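You operate a simulated robot arm through the tools that you are given. There is no shell and no other tool. Be economical: measure what you need, move in short steps, check, and stop when the job is done.

Carry out the task below with a simulated robot arm. There is one attempt and no reset: what you move stays moved.

TASK
Open the atlas tray.

It is judged by the outcome, as a careful person would: the job done as asked, and still so three seconds after it is handed in. It fails if anything else is knocked over, pushed out of place, dropped, spilled or broken.

THE ROBOT
A 6-joint arm with a two-finger parallel gripper, fixed in place. Base frame: the origin is at the foot of the arm, x ahead of it, y to its left, z up. Lengths are in m, angles in rad, forces in N, time in s.
With the tool pointing down near the work surface it reaches from about 0.1 to 0.56 m from the base axis. Its first joint turns from -1.152 to 1.152 rad. Payload 2.9 kg.
Tool frame: the origin (TCP) lies between the finger pads and is the grasp point; the fingertips stand 0.03 m ahead of it; z points along the fingers, y is the line along which they close. The gripper opens to 0.11 m. The fingers are 0.02 m wide and 0.01 m thick; the gripper's body (0.048 by 0.112 m) begins 0.055 m behind the TCP.
Orientation is told as [roll, pitch, yaw] about the base's x, y, z axes, in that order, counted from this pose: with the fingers straight down and closing along the base's y, the tool's x points along the base's -x, its y along +y and its z along -z.

THE INTERFACE
- The arm moves only by the tool apply_moves. Its argument "deltas" is a list of rows, each an object of numbers (a shift or turn left out is 0, a gripper value left out holds the last): "dx", "dy", "dz": the shift along the tool's x, y, z in m; "rx", "ry", "rz": the turn, a rotation vector about the tool's x, y, z in degrees; "fingers": the gripper command, from -1 (fully open) to 1 (shut), values between in proportion. In form: [{"dx": .., "dy": .., "dz": .., "rx": .., "ry": .., "rz": .., "fingers": ..}, ...]. A call has 1 to 20 rows; each row is the pose to reach, as a shift and turn from the pose commanded when the call began, along the tool's axes at that moment. A row lasts 0.2 s, in which the tool goes at most 0.05 m and 0.15 rad; a call with a longer step from one row to the next is refused whole, and so is a gripper value outside its range. A pose out of reach is approached as far as the arm can. The call stops where the force on the tool passes 40 N (or 10 N more than at its start, if that is more) or the arm is blocked; 0.2 s more then pass. The fingers move at their own pace (about 0.108 m/s each) and stop on an object; they squeeze with about 35 N. The grip force told is the motor's: it shows also when the fingers shut on nothing. Time passes only in rows, and 0.2 s behind the last, so rows that repeat a pose let the fingers close. It gives the time, the measured TCP pose, the force on the tool (base axes), the opening and the grip force at its end, in the units of the frame above (readings bear some noise).
- Cameras (640 x 400 px; columns grow to the right, rows downward): "scene" is fixed at [0.0428, 0.4251, 1.3677]; the picture's right is [-0.94, -0.34, 0.00], its down [-0.28, 0.76, -0.59] and it looks along [0.20, -0.55, -0.81] (base axes); focal length 347 px, centre (320, 200). "wrist" rides on the gripper at [-0.036, 0, -0.057] in the tool frame; the picture's right is [0.00, -1.00, 0.00], its down [0.97, 0.00, -0.24] and it looks along [0.24, 0.00, 0.97] (tool axes); focal length 218 px, centre (320, 200).
- snapshot(camera): a new picture of that camera. No time passes.
- point_at(camera, pixels): for up to 12 pixels [column, row] of the newest picture of that camera ("zoom" is the newest enlarged one), the place [x, y, z] in the base frame of the surface seen there, good to about 0.002 m, but the place of the scene camera against the robot may be out by one fixed shift of up to 0.018 m in any direction. No time passes.
- zoom(camera, box): a new picture of the part [left, top, right, bottom] of that camera's present view, enlarged. No time passes.
- close_job(): hands the job in; it is judged then, once.

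Work in short steps. Measure before you move; look again where a grasp or a placing could have gone wrong, and mend it. You have 60 turns and 26 pictures in all, the two below and enlarged ones among them. Open the gripper and draw the arm clear of the work before you hand the job in, unless the task says otherwise; then end with one line.

The tools are called after "Emit:" as name(argument=value, ...) on one line, values as JSON. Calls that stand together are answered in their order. apply_moves: Moves the arm, as the interface text tells. Its arguments: {"type":"object","properties":{"deltas":{"type":"array","items":{"type":"object","properties":{"dx":{"type":"number"},"dy":{"type":"number"},"dz":{"type":"number"},"rx":{"type":"number"},"ry":{"type":"number"},"rz":{"type":"number"},"fingers":{"type":"number"}}}}},"required":["deltas"]} The other tools are called the same way: snapshot (camera) takes a picture; point_at (camera, pixels) gives the place of the surface under pixels of a picture; zoom (camera, box) takes an enlarged picture of a part of a camera's view; close_job () hands the job in.

At the start:

```text
time_s: 0.0
ee_pos: [0.2904, -0.1292, 0.636]
tcp_rot: [0.0, 0.0, 0.001]
wrist_force: [-0.2, -0.4, -0.3]
gripper_width: 0.1098
grasp_force: 0.0
```

scene: 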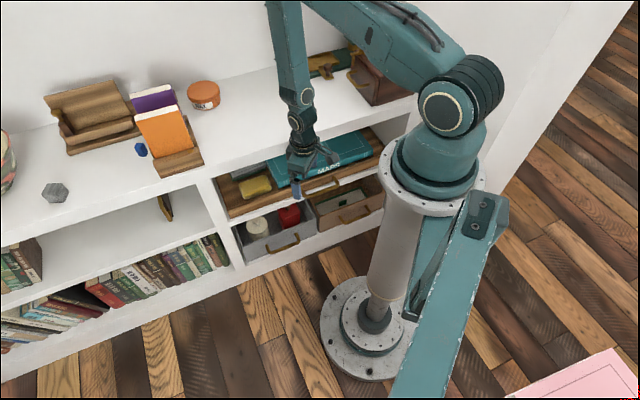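
wrist: 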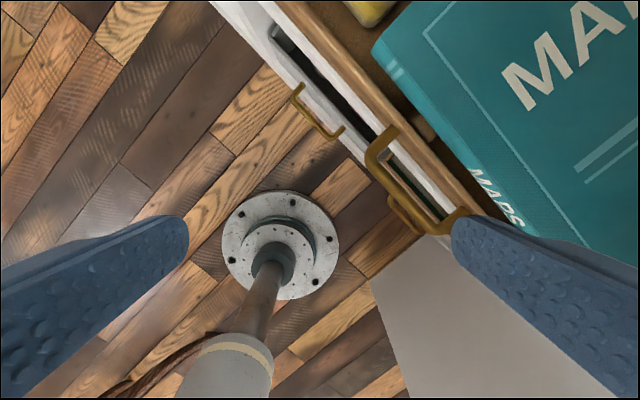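

The scene shows a wooden tray holding the MARS atlas around (300,170) with drawers below it. I zoom in to see the handles and measure.

Emit:
zoom(camera="scene", box=[200, 110, 420, 270])

Emit:
point_at(camera="wrist", pixels=[[376, 150], [368, 160], [390, 132], [450, 225], [410, 195], [340, 60], [430, 160], [480, 60], [318, 130], [400, 215]])

```text
2.50 times, centred on (310, 190) of scene
```

zoom: 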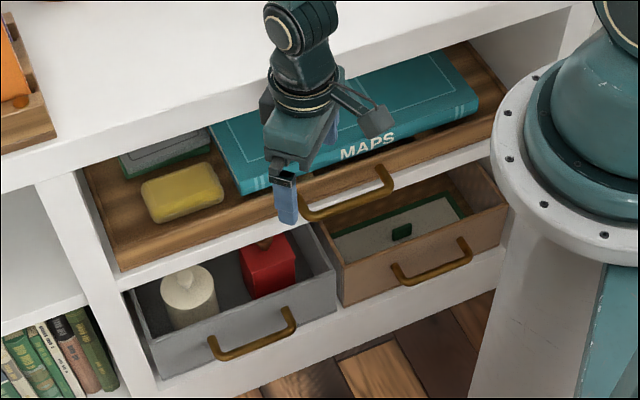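

```text
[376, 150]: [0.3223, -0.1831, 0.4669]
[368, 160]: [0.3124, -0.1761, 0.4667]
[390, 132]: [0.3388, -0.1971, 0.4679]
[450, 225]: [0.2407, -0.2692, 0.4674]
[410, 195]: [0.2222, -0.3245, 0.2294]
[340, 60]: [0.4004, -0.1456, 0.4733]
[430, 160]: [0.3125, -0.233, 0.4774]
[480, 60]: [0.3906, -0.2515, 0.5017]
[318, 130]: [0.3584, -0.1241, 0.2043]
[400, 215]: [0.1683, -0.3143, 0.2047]
```

The handle of the MAPS tray lies at z≈0.467. I enlarge the wrist view to find its bar and direction.

Emit:
zoom(camera="wrist", box=[260, 20, 500, 260])

```text
1.67 times, centred on (380, 140) of wrist
```

zoom: 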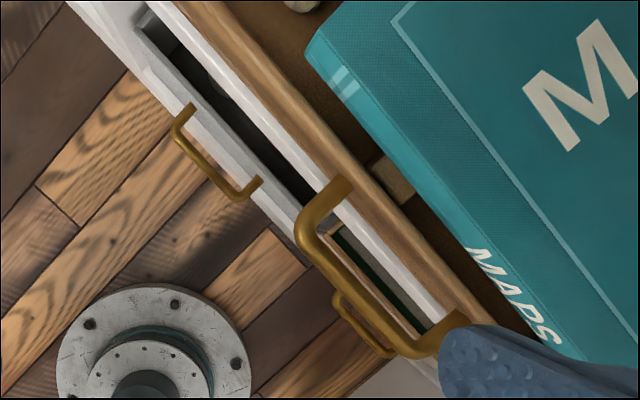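

I measure the handle bar (zoom (300,235)–(410,348)), its arms and the tray's front.

Emit:
point_at(camera="zoom", pixels=[[302, 235], [340, 282], [375, 320], [408, 346], [320, 212], [340, 188], [435, 345], [455, 320], [370, 200], [420, 245], [300, 130], [395, 280]])

Emit:
point_at(camera="wrist", pixels=[[280, 55], [310, 85], [300, 60], [330, 50], [350, 90], [440, 200], [470, 195]])

```text
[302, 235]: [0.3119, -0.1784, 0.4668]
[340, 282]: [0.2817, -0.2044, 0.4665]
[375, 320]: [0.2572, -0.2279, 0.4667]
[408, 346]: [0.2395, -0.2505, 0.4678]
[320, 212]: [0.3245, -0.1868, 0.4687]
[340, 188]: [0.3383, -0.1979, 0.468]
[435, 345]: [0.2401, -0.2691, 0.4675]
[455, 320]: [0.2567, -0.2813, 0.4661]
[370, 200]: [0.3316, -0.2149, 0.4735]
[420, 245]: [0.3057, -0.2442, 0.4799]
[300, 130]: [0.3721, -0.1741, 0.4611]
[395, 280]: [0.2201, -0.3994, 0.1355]
```

```text
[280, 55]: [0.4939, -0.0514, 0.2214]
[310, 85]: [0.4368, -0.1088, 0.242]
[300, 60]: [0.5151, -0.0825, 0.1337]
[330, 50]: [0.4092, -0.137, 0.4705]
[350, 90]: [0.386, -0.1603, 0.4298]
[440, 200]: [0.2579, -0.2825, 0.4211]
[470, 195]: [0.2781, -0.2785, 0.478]
```

Bar runs along (0.707,0.707) with outward pull (-0.707,+0.707). I check the overhanging shelf's height and edge against the handle in the scene view.

Emit:
point_at(camera="scene", pixels=[[320, 192], [328, 189], [336, 184], [350, 130], [350, 122], [350, 126], [240, 166], [240, 155], [240, 160], [256, 212], [256, 205], [375, 165]])

Emit:
zoom(camera="scene", box=[280, 100, 400, 220])

```text
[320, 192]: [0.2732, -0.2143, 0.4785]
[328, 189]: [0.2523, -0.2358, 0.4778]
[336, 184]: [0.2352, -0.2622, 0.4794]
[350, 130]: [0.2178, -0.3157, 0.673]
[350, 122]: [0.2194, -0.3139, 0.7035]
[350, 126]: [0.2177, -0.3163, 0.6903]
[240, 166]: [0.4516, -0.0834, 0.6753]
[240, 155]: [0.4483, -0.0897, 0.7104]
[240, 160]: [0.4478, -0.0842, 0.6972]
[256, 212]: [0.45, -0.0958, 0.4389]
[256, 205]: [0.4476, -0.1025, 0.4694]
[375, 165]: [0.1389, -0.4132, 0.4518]
```

```text
3.33 times, centred on (340, 160) of scene
```

zoom: 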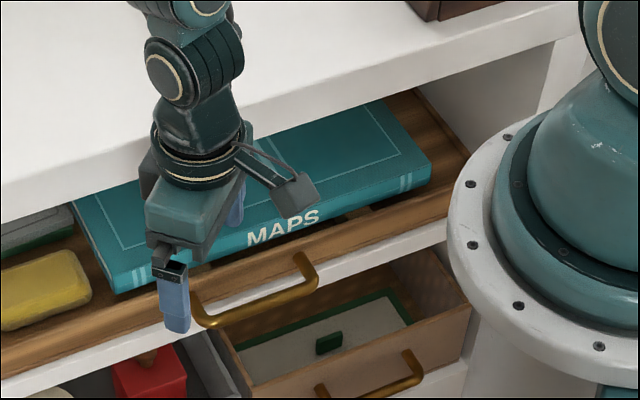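

Shelf front is at about n=-0.38 with its underside around z 0.65, so I'll use a 20° tilt for clearance. First I back off slightly, yaw 45° and partly close the fingers.

Emit:
apply_moves(deltas=[{"dx": 0.012, "dy": -0.005, "rz": -7.5, "fingers": 0.38}, {"dx": 0.024, "dy": -0.011, "rz": -15}, {"dx": 0.036, "dy": -0.016, "rz": -22.5}, {"dx": 0.048, "dy": -0.022, "rz": -30}, {"dx": 0.06, "dy": -0.027, "rz": -37.5}, {"dx": 0.0707, "dy": -0.0325, "rz": -45}, {"dx": 0.0707, "dy": -0.0325, "rz": -45}])

Emit:
apply_moves(deltas=[{"rx": 7}, {"rx": 14}, {"rx": 20}, {"rx": 20}])

Emit:
snapshot(camera="wrist")

```text
time_s: 1.6
ee_pos: [0.2205, -0.1618, 0.6362]
tcp_rot: [0.001, -0.002, 0.786]
wrist_force: [0.0, 0.6, 0.8]
gripper_width: 0.0339
grasp_force: 0.0
```

```text
time_s: 2.6
ee_pos: [0.2193, -0.1617, 0.6348]
tcp_rot: [-0.351, 0.001, 0.784]
wrist_force: [0.3, 0.1, -0.5]
gripper_width: 0.0341
grasp_force: 0.0
```

```text
20 pictures are left
```

wrist: 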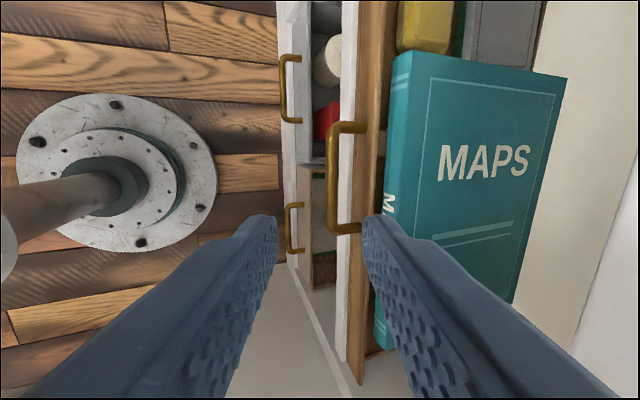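

Aligned with the handle bar vertical at column ~331, rows 125–230. I remeasure it.

Emit:
point_at(camera="wrist", pixels=[[331, 140], [331, 180], [331, 220], [345, 128], [345, 228], [360, 128], [345, 180], [366, 180], [352, 280], [378, 280]])

```text
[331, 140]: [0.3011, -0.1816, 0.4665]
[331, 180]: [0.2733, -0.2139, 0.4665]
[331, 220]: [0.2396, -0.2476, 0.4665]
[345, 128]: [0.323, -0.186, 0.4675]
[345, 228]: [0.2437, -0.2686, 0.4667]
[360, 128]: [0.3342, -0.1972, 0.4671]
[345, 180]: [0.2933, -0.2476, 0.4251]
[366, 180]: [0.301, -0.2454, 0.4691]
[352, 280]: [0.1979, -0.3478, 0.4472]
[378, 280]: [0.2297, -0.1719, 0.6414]
```

Bar centre is n≈-0.345, z≈0.463, u≈0.04. I go most of the way along the tool axis and look.

Emit:
apply_moves(deltas=[{"dy": -0.006, "dz": 0.03}, {"dy": -0.0122, "dz": 0.06}, {"dy": -0.0122, "dz": 0.09}, {"dy": -0.0122, "dz": 0.12}, {"dy": -0.0122, "dz": 0.12}])

Emit:
snapshot(camera="wrist")

```text
time_s: 3.8
ee_pos: [0.2568, -0.1985, 0.5275]
tcp_rot: [-0.349, -0.001, 0.785]
wrist_force: [-0.5, 0.4, 0.4]
gripper_width: 0.0339
grasp_force: 0.0
```

```text
19 pictures are left
```

wrist: 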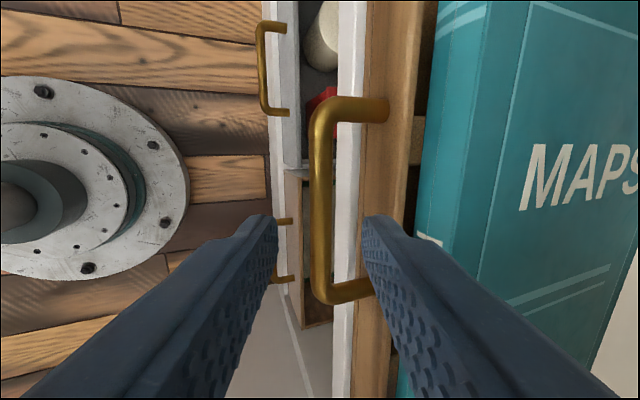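

The bar (column 322) is centred between the fingers; I advance 0.056 m along the tool axis.

Emit:
apply_moves(deltas=[{"dz": 0.02}, {"dz": 0.04}, {"dz": 0.056}, {"dz": 0.056}])

Emit:
snapshot(camera="wrist")

Emit:
zoom(camera="scene", box=[280, 120, 400, 220])

```text
time_s: 4.8
ee_pos: [0.2702, -0.212, 0.475]
tcp_rot: [-0.35, -0.001, 0.784]
wrist_force: [0.1, 0.1, 0.5]
gripper_width: 0.034
grasp_force: 0.0
```

```text
18 pictures are left
```

wrist: 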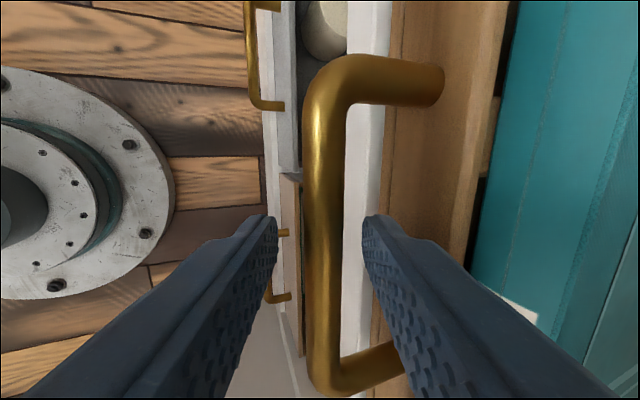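

```text
4.00 times, centred on (340, 170) of scene
```

zoom: 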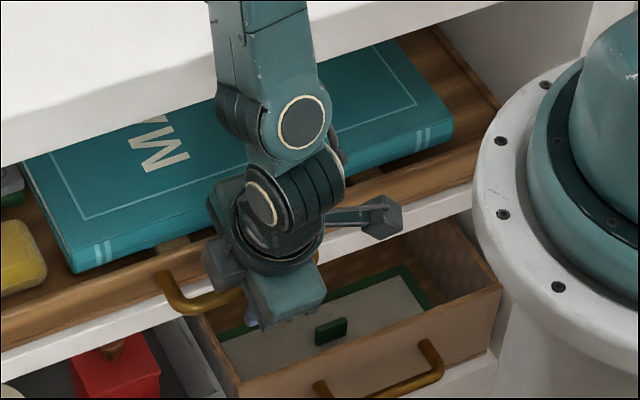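

The bar lies between the fingers with tips past it; I close on it.

Emit:
apply_moves(deltas=[{"fingers": 1}, {"fingers": 1}, {"fingers": 1}])

```text
time_s: 5.6
ee_pos: [0.271, -0.213, 0.4756]
tcp_rot: [-0.351, 0.001, 0.786]
wrist_force: [1.3, -3.6, 9.8]
gripper_width: 0.0137
grasp_force: 44.6
```

Gripped (opening 0.0137). I pull straight outward 4 cm, slowly, and check.

Emit:
apply_moves(deltas=[{"dy": 0.0094, "dz": -0.0034}, {"dy": 0.0188, "dz": -0.0068}, {"dy": 0.0282, "dz": -0.0103}, {"dy": 0.0376, "dz": -0.0137}])

Emit:
zoom(camera="scene", box=[200, 100, 420, 260])

```text
time_s: 6.4
ee_pos: [0.251, -0.1932, 0.4767]
tcp_rot: [-0.353, -0.002, 0.783]
wrist_force: [0.7, 1.2, 3.1]
gripper_width: 0.0134
grasp_force: 45.0
stopped in row 4: the force on the tool passed its limit (the readings are from after the stop); the commanded pose is now the measured one
```

```text
2.50 times, centred on (310, 180) of scene
```

zoom: 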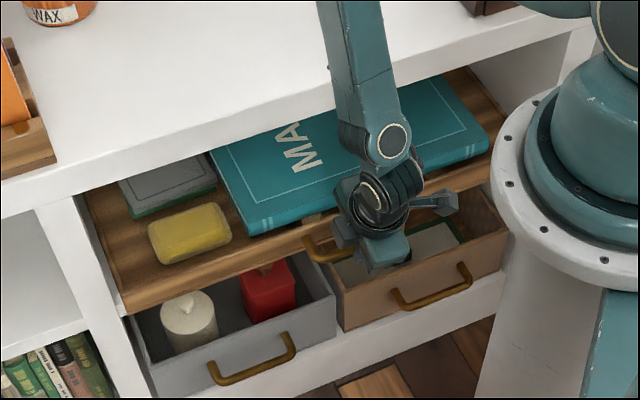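

The tray moved out ~2.8 cm, then the force limit tripped. I look for a catch before going on.

Emit:
snapshot(camera="wrist")

Emit:
zoom(camera="scene", box=[340, 100, 440, 200])

```text
15 pictures are left
```

wrist: 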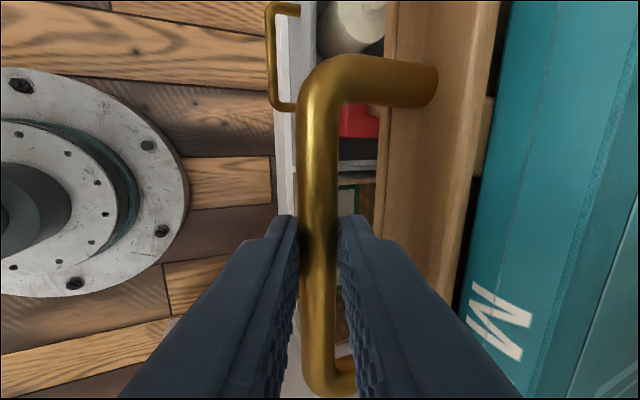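

```text
4.00 times, centred on (390, 150) of scene
```

zoom: 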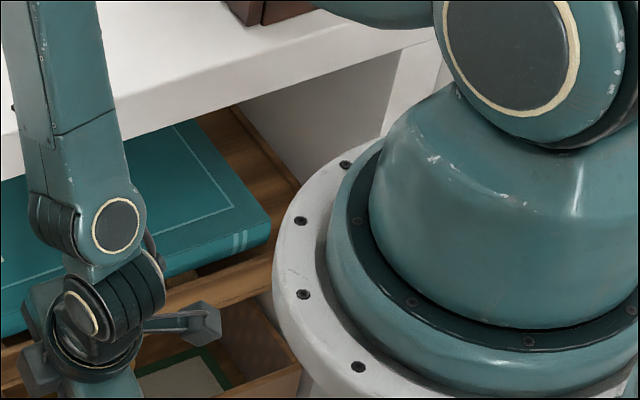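

Grip is intact and nothing visibly obstructs the tray (pedestal is well clear). I continue the pull more slowly.

Emit:
apply_moves(deltas=[{"dy": 0.0038, "dz": -0.0014}, {"dy": 0.0075, "dz": -0.0027}, {"dy": 0.0113, "dz": -0.0041}, {"dy": 0.015, "dz": -0.0055}, {"dy": 0.0188, "dz": -0.0068}, {"dy": 0.0226, "dz": -0.0082}, {"dy": 0.0263, "dz": -0.0096}, {"dy": 0.03, "dz": -0.0109}])

```text
time_s: 8.2
ee_pos: [0.228, -0.1698, 0.476]
tcp_rot: [-0.353, -0.003, 0.786]
wrist_force: [-7.3, -7.9, 5.9]
gripper_width: 0.0136
grasp_force: 45.0
```

It slides fine at lower speed (≈6 cm out). Continue.

Emit:
apply_moves(deltas=[{"dy": 0.0042, "dz": -0.0015}, {"dy": 0.0085, "dz": -0.0031}, {"dy": 0.0127, "dz": -0.0046}, {"dy": 0.0169, "dz": -0.0062}, {"dy": 0.0211, "dz": -0.0077}, {"dy": 0.0254, "dz": -0.0092}, {"dy": 0.0296, "dz": -0.0108}, {"dy": 0.0338, "dz": -0.0123}, {"dy": 0.038, "dz": -0.0138}, {"dy": 0.0423, "dz": -0.0154}])

Emit:
snapshot(camera="scene")

```text
time_s: 10.1
ee_pos: [0.2028, -0.1445, 0.4752]
tcp_rot: [-0.355, 0.0, 0.786]
wrist_force: [-0.6, 0.8, 3.9]
gripper_width: 0.0137
grasp_force: 45.2
stopped in row 9: the force on the tool passed its limit (the readings are from after the stop); the commanded pose is now the measured one
```

```text
13 pictures are left
```

scene: 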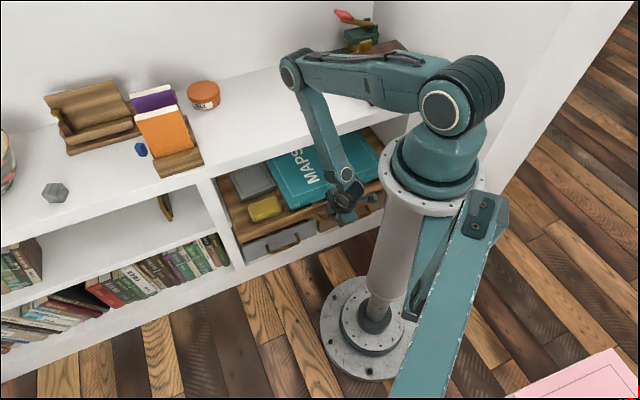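

About 9.6 cm out, force tripped again. I check the tray's right end against the pedestal.

Emit:
zoom(camera="scene", box=[200, 110, 420, 270])

Emit:
point_at(camera="scene", pixels=[[378, 192], [242, 241], [236, 225], [378, 178], [375, 150], [390, 195], [270, 190], [300, 200]])

```text
2.50 times, centred on (310, 190) of scene
```

zoom: 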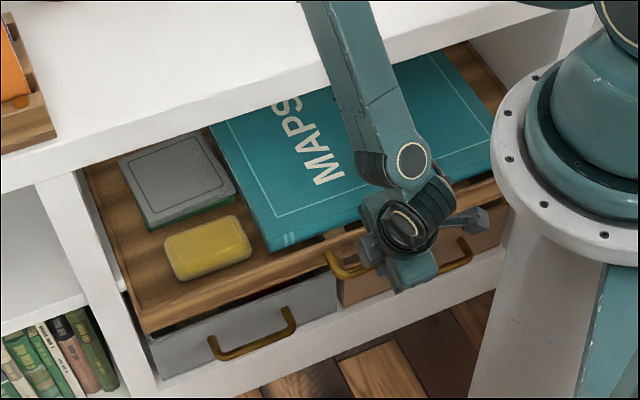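

```text
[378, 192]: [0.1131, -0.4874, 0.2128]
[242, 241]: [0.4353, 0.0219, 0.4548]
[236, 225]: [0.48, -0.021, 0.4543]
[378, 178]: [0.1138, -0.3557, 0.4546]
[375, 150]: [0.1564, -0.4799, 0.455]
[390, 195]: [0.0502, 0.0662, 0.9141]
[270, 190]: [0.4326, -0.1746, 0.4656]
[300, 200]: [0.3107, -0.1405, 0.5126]
```

Tray is straight and clear of the pedestal. I keep pulling at a gentler pace.

Emit:
apply_moves(deltas=[{"dy": 0.0028, "dz": -0.001}, {"dy": 0.0056, "dz": -0.0021}, {"dy": 0.0085, "dz": -0.0031}, {"dy": 0.0113, "dz": -0.0041}, {"dy": 0.0141, "dz": -0.0051}, {"dy": 0.0169, "dz": -0.0062}, {"dy": 0.0197, "dz": -0.0072}, {"dy": 0.0226, "dz": -0.0082}, {"dy": 0.0254, "dz": -0.0092}, {"dy": 0.0282, "dz": -0.0103}, {"dy": 0.031, "dz": -0.0113}, {"dy": 0.0338, "dz": -0.0123}, {"dy": 0.0366, "dz": -0.0133}, {"dy": 0.0395, "dz": -0.0144}])

```text
time_s: 13.1
ee_pos: [0.1719, -0.1146, 0.476]
tcp_rot: [-0.355, 0.0, 0.785]
wrist_force: [2.7, 0.8, 25.6]
gripper_width: 0.0135
grasp_force: 45.0
```

14 cm out; some upward load on the tool. I relieve 2 mm upward and continue.

Emit:
apply_moves(deltas=[{"dy": -0.0007, "dz": -0.0019}, {"dy": 0.0021, "dz": -0.0029}, {"dy": 0.0049, "dz": -0.004}, {"dy": 0.0078, "dz": -0.005}, {"dy": 0.0106, "dz": -0.006}, {"dy": 0.0134, "dz": -0.007}, {"dy": 0.0162, "dz": -0.0081}, {"dy": 0.019, "dz": -0.0091}, {"dy": 0.0219, "dz": -0.0101}, {"dy": 0.0247, "dz": -0.0111}, {"dy": 0.0275, "dz": -0.0122}])

Emit:
snapshot(camera="scene")

```text
time_s: 13.8
ee_pos: [0.1687, -0.1119, 0.4766]
tcp_rot: [-0.351, -0.003, 0.782]
wrist_force: [1.2, 2.1, -1.3]
gripper_width: 0.0134
grasp_force: 44.8
stopped in row 3: the force on the tool passed its limit (the readings are from after the stop); the commanded pose is now the measured one
```

```text
11 pictures are left
```

scene: 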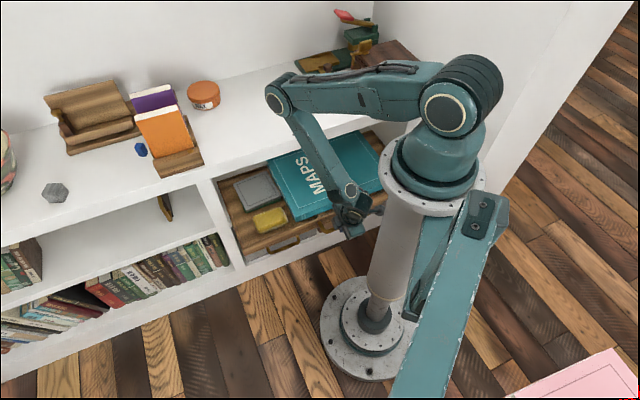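

Stopped at ~14.5 cm. I test whether it is the end of travel with a slow pull.

Emit:
apply_moves(deltas=[{"dy": 0.002, "dz": -0.0007}, {"dy": 0.004, "dz": -0.0014}, {"dy": 0.006, "dz": -0.0021}, {"dy": 0.008, "dz": -0.0028}, {"dy": 0.01, "dz": -0.0035}, {"dy": 0.012, "dz": -0.0042}, {"dy": 0.014, "dz": -0.005}, {"dy": 0.016, "dz": -0.0057}, {"dy": 0.018, "dz": -0.0064}, {"dy": 0.02, "dz": -0.0071}])

Emit:
zoom(camera="scene", box=[200, 110, 420, 270])

```text
time_s: 16.0
ee_pos: [0.1545, -0.0966, 0.4749]
tcp_rot: [-0.353, -0.002, 0.783]
wrist_force: [-3.5, -3.9, 1.5]
gripper_width: 0.0136
grasp_force: 45.6
```

```text
2.50 times, centred on (310, 190) of scene
```

zoom: 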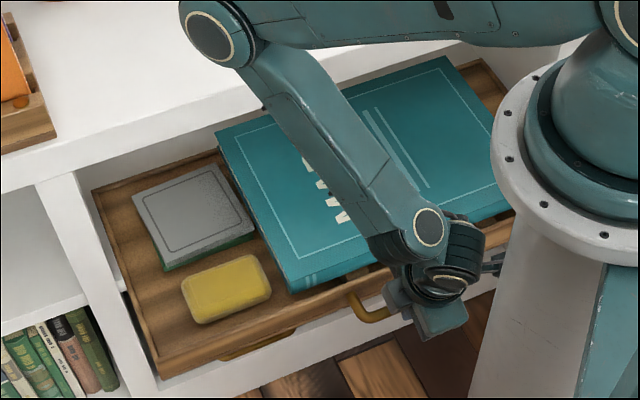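

Still sliding freely (16.6 cm). I measure how much of the tray remains inside to know the safe limit.

Emit:
point_at(camera="zoom", pixels=[[158, 365], [95, 192], [215, 152], [130, 295], [480, 62], [120, 205], [110, 270]])

```text
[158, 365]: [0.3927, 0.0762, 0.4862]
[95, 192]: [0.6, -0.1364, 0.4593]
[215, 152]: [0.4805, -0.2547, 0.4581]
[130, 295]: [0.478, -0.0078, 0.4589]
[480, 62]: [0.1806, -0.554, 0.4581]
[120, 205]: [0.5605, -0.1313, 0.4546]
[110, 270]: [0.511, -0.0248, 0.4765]
```

Tray depth ≈0.30 m, so there's room; it runs on guides (no load on the wrist). I pull ~3 cm more, looking for the end stop.

Emit:
apply_moves(deltas=[{"dy": 0.002, "dz": -0.0007}, {"dy": 0.004, "dz": -0.0014}, {"dy": 0.006, "dz": -0.0021}, {"dy": 0.008, "dz": -0.0028}, {"dy": 0.01, "dz": -0.0035}, {"dy": 0.012, "dz": -0.0042}, {"dy": 0.014, "dz": -0.005}, {"dy": 0.016, "dz": -0.0057}, {"dy": 0.018, "dz": -0.0064}, {"dy": 0.02, "dz": -0.0071}, {"dy": 0.022, "dz": -0.0079}, {"dy": 0.024, "dz": -0.0086}, {"dy": 0.026, "dz": -0.0093}, {"dy": 0.028, "dz": -0.01}])

```text
time_s: 17.1
ee_pos: [0.1488, -0.0896, 0.4757]
tcp_rot: [-0.353, -0.003, 0.784]
wrist_force: [0.1, -0.3, 3.6]
gripper_width: 0.0134
grasp_force: 45.1
stopped in row 5: the force on the tool passed its limit (the readings are from after the stop); the commanded pose is now the measured one
```

One more slow try to tell a force spike from an end stop.

Emit:
apply_moves(deltas=[{"dy": 0.0015, "dz": -0.0005}, {"dy": 0.003, "dz": -0.001}, {"dy": 0.0045, "dz": -0.0016}, {"dy": 0.006, "dz": -0.0021}, {"dy": 0.0075, "dz": -0.0026}, {"dy": 0.009, "dz": -0.0032}, {"dy": 0.0105, "dz": -0.0037}, {"dy": 0.012, "dz": -0.0042}, {"dy": 0.0135, "dz": -0.0047}, {"dy": 0.015, "dz": -0.0053}, {"dy": 0.0165, "dz": -0.0058}, {"dy": 0.018, "dz": -0.0063}])

```text
time_s: 19.8
ee_pos: [0.1355, -0.0758, 0.4755]
tcp_rot: [-0.353, -0.003, 0.782]
wrist_force: [0.4, -0.8, 0.4]
gripper_width: 0.0136
grasp_force: 44.9
```

About 19.3 cm out with no load. I check the view before releasing.

Emit:
snapshot(camera="wrist")

Emit:
snapshot(camera="scene")

```text
9 pictures are left
```

wrist: 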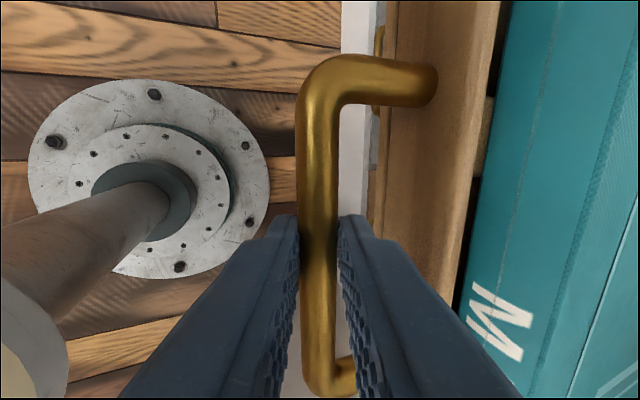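

```text
8 pictures are left
```

scene: 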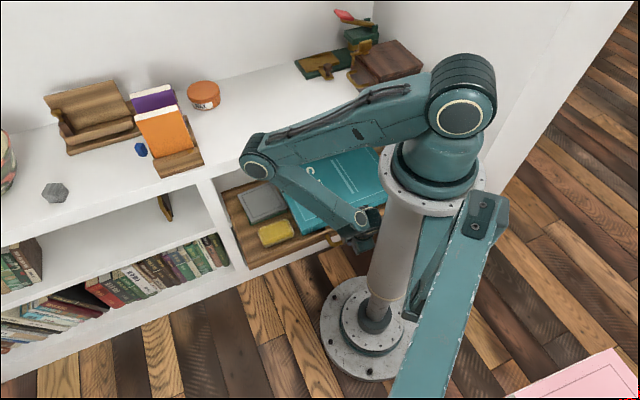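

Tray is clearly open and nothing else disturbed. I release with a partial opening and withdraw along the tool axis.

Emit:
apply_moves(deltas=[{"fingers": 0.38}, {"fingers": 0.38}, {"dz": -0.015}, {"dz": -0.03}, {"dz": -0.05}])

Emit:
snapshot(camera="wrist")

```text
time_s: 20.9
ee_pos: [0.1481, -0.0525, 0.5121]
tcp_rot: [-0.38, -0.065, 0.797]
wrist_force: [0.1, -0.6, 0.3]
gripper_width: 0.0341
grasp_force: 0.1
```

```text
7 pictures are left
```

wrist: 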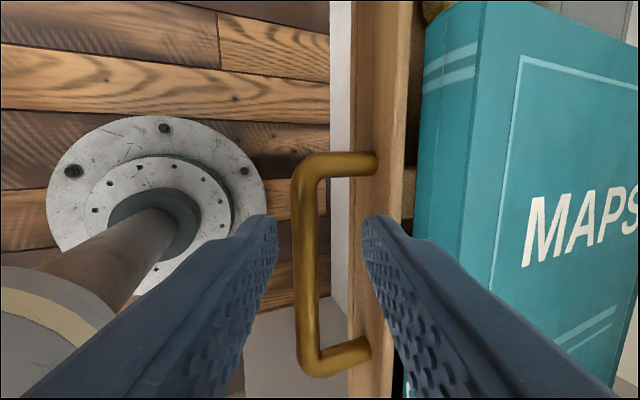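

Clear of the bar, with arm near its inner reach limit. I lift and move sideways to a comfortable pose.

Emit:
apply_moves(deltas=[{"dx": -0.015, "dy": -0.007, "dz": -0.019}, {"dx": -0.03, "dy": -0.014, "dz": -0.038}, {"dx": -0.045, "dy": -0.021, "dz": -0.056}, {"dx": -0.06, "dy": -0.035, "dz": -0.07}, {"dx": -0.07, "dy": -0.05, "dz": -0.085}, {"dx": -0.08, "dy": -0.06, "dz": -0.095}, {"dx": -0.08, "dy": -0.06, "dz": -0.095}])

Emit:
snapshot(camera="scene")

```text
time_s: 22.6
ee_pos: [0.1947, -0.0253, 0.6345]
tcp_rot: [-0.353, -0.002, 0.784]
wrist_force: [-0.3, -0.8, 0.0]
gripper_width: 0.034
grasp_force: 0.1
```

```text
6 pictures are left
```

scene: 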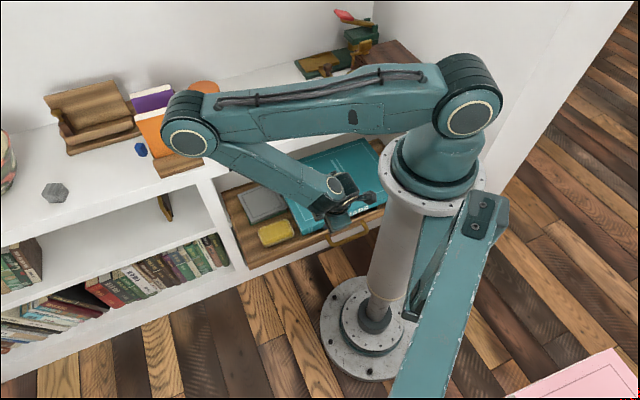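

Arm is clear; I open the gripper and verify the tray stayed open.

Emit:
apply_moves(deltas=[{"fingers": -1}, {"fingers": -1}, {"fingers": -1}, {"fingers": -1}])

Emit:
zoom(camera="scene", box=[130, 60, 430, 270])

Emit:
point_at(camera="scene", pixels=[[350, 240], [250, 266], [192, 135]])

```text
time_s: 23.6
ee_pos: [0.1944, -0.0248, 0.6334]
tcp_rot: [-0.352, -0.004, 0.783]
wrist_force: [1.3, -0.3, 0.2]
gripper_width: 0.1099
grasp_force: 0.1
```

```text
1.90 times, centred on (280, 165) of scene
```

zoom: 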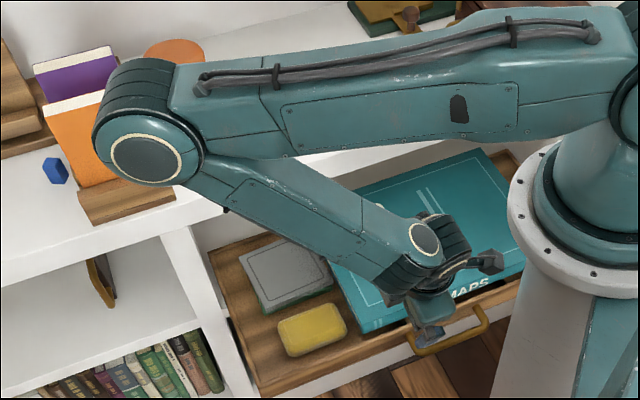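

```text
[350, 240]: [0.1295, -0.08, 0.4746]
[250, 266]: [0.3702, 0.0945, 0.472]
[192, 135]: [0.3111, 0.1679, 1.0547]
```

The handle now measures about (0.13, -0.08), so the tray has stayed about 19 cm open. The elbow is high above the shelf (z≈1.05) and everything else is in place.

Emit:
close_job()

```text
The job is handed in.
```

The atlas tray is open by about 19 cm of its 30 cm depth, nothing else was disturbed, and the arm is clear with the gripper open; I didn't reach an end stop, so it may pull out further.
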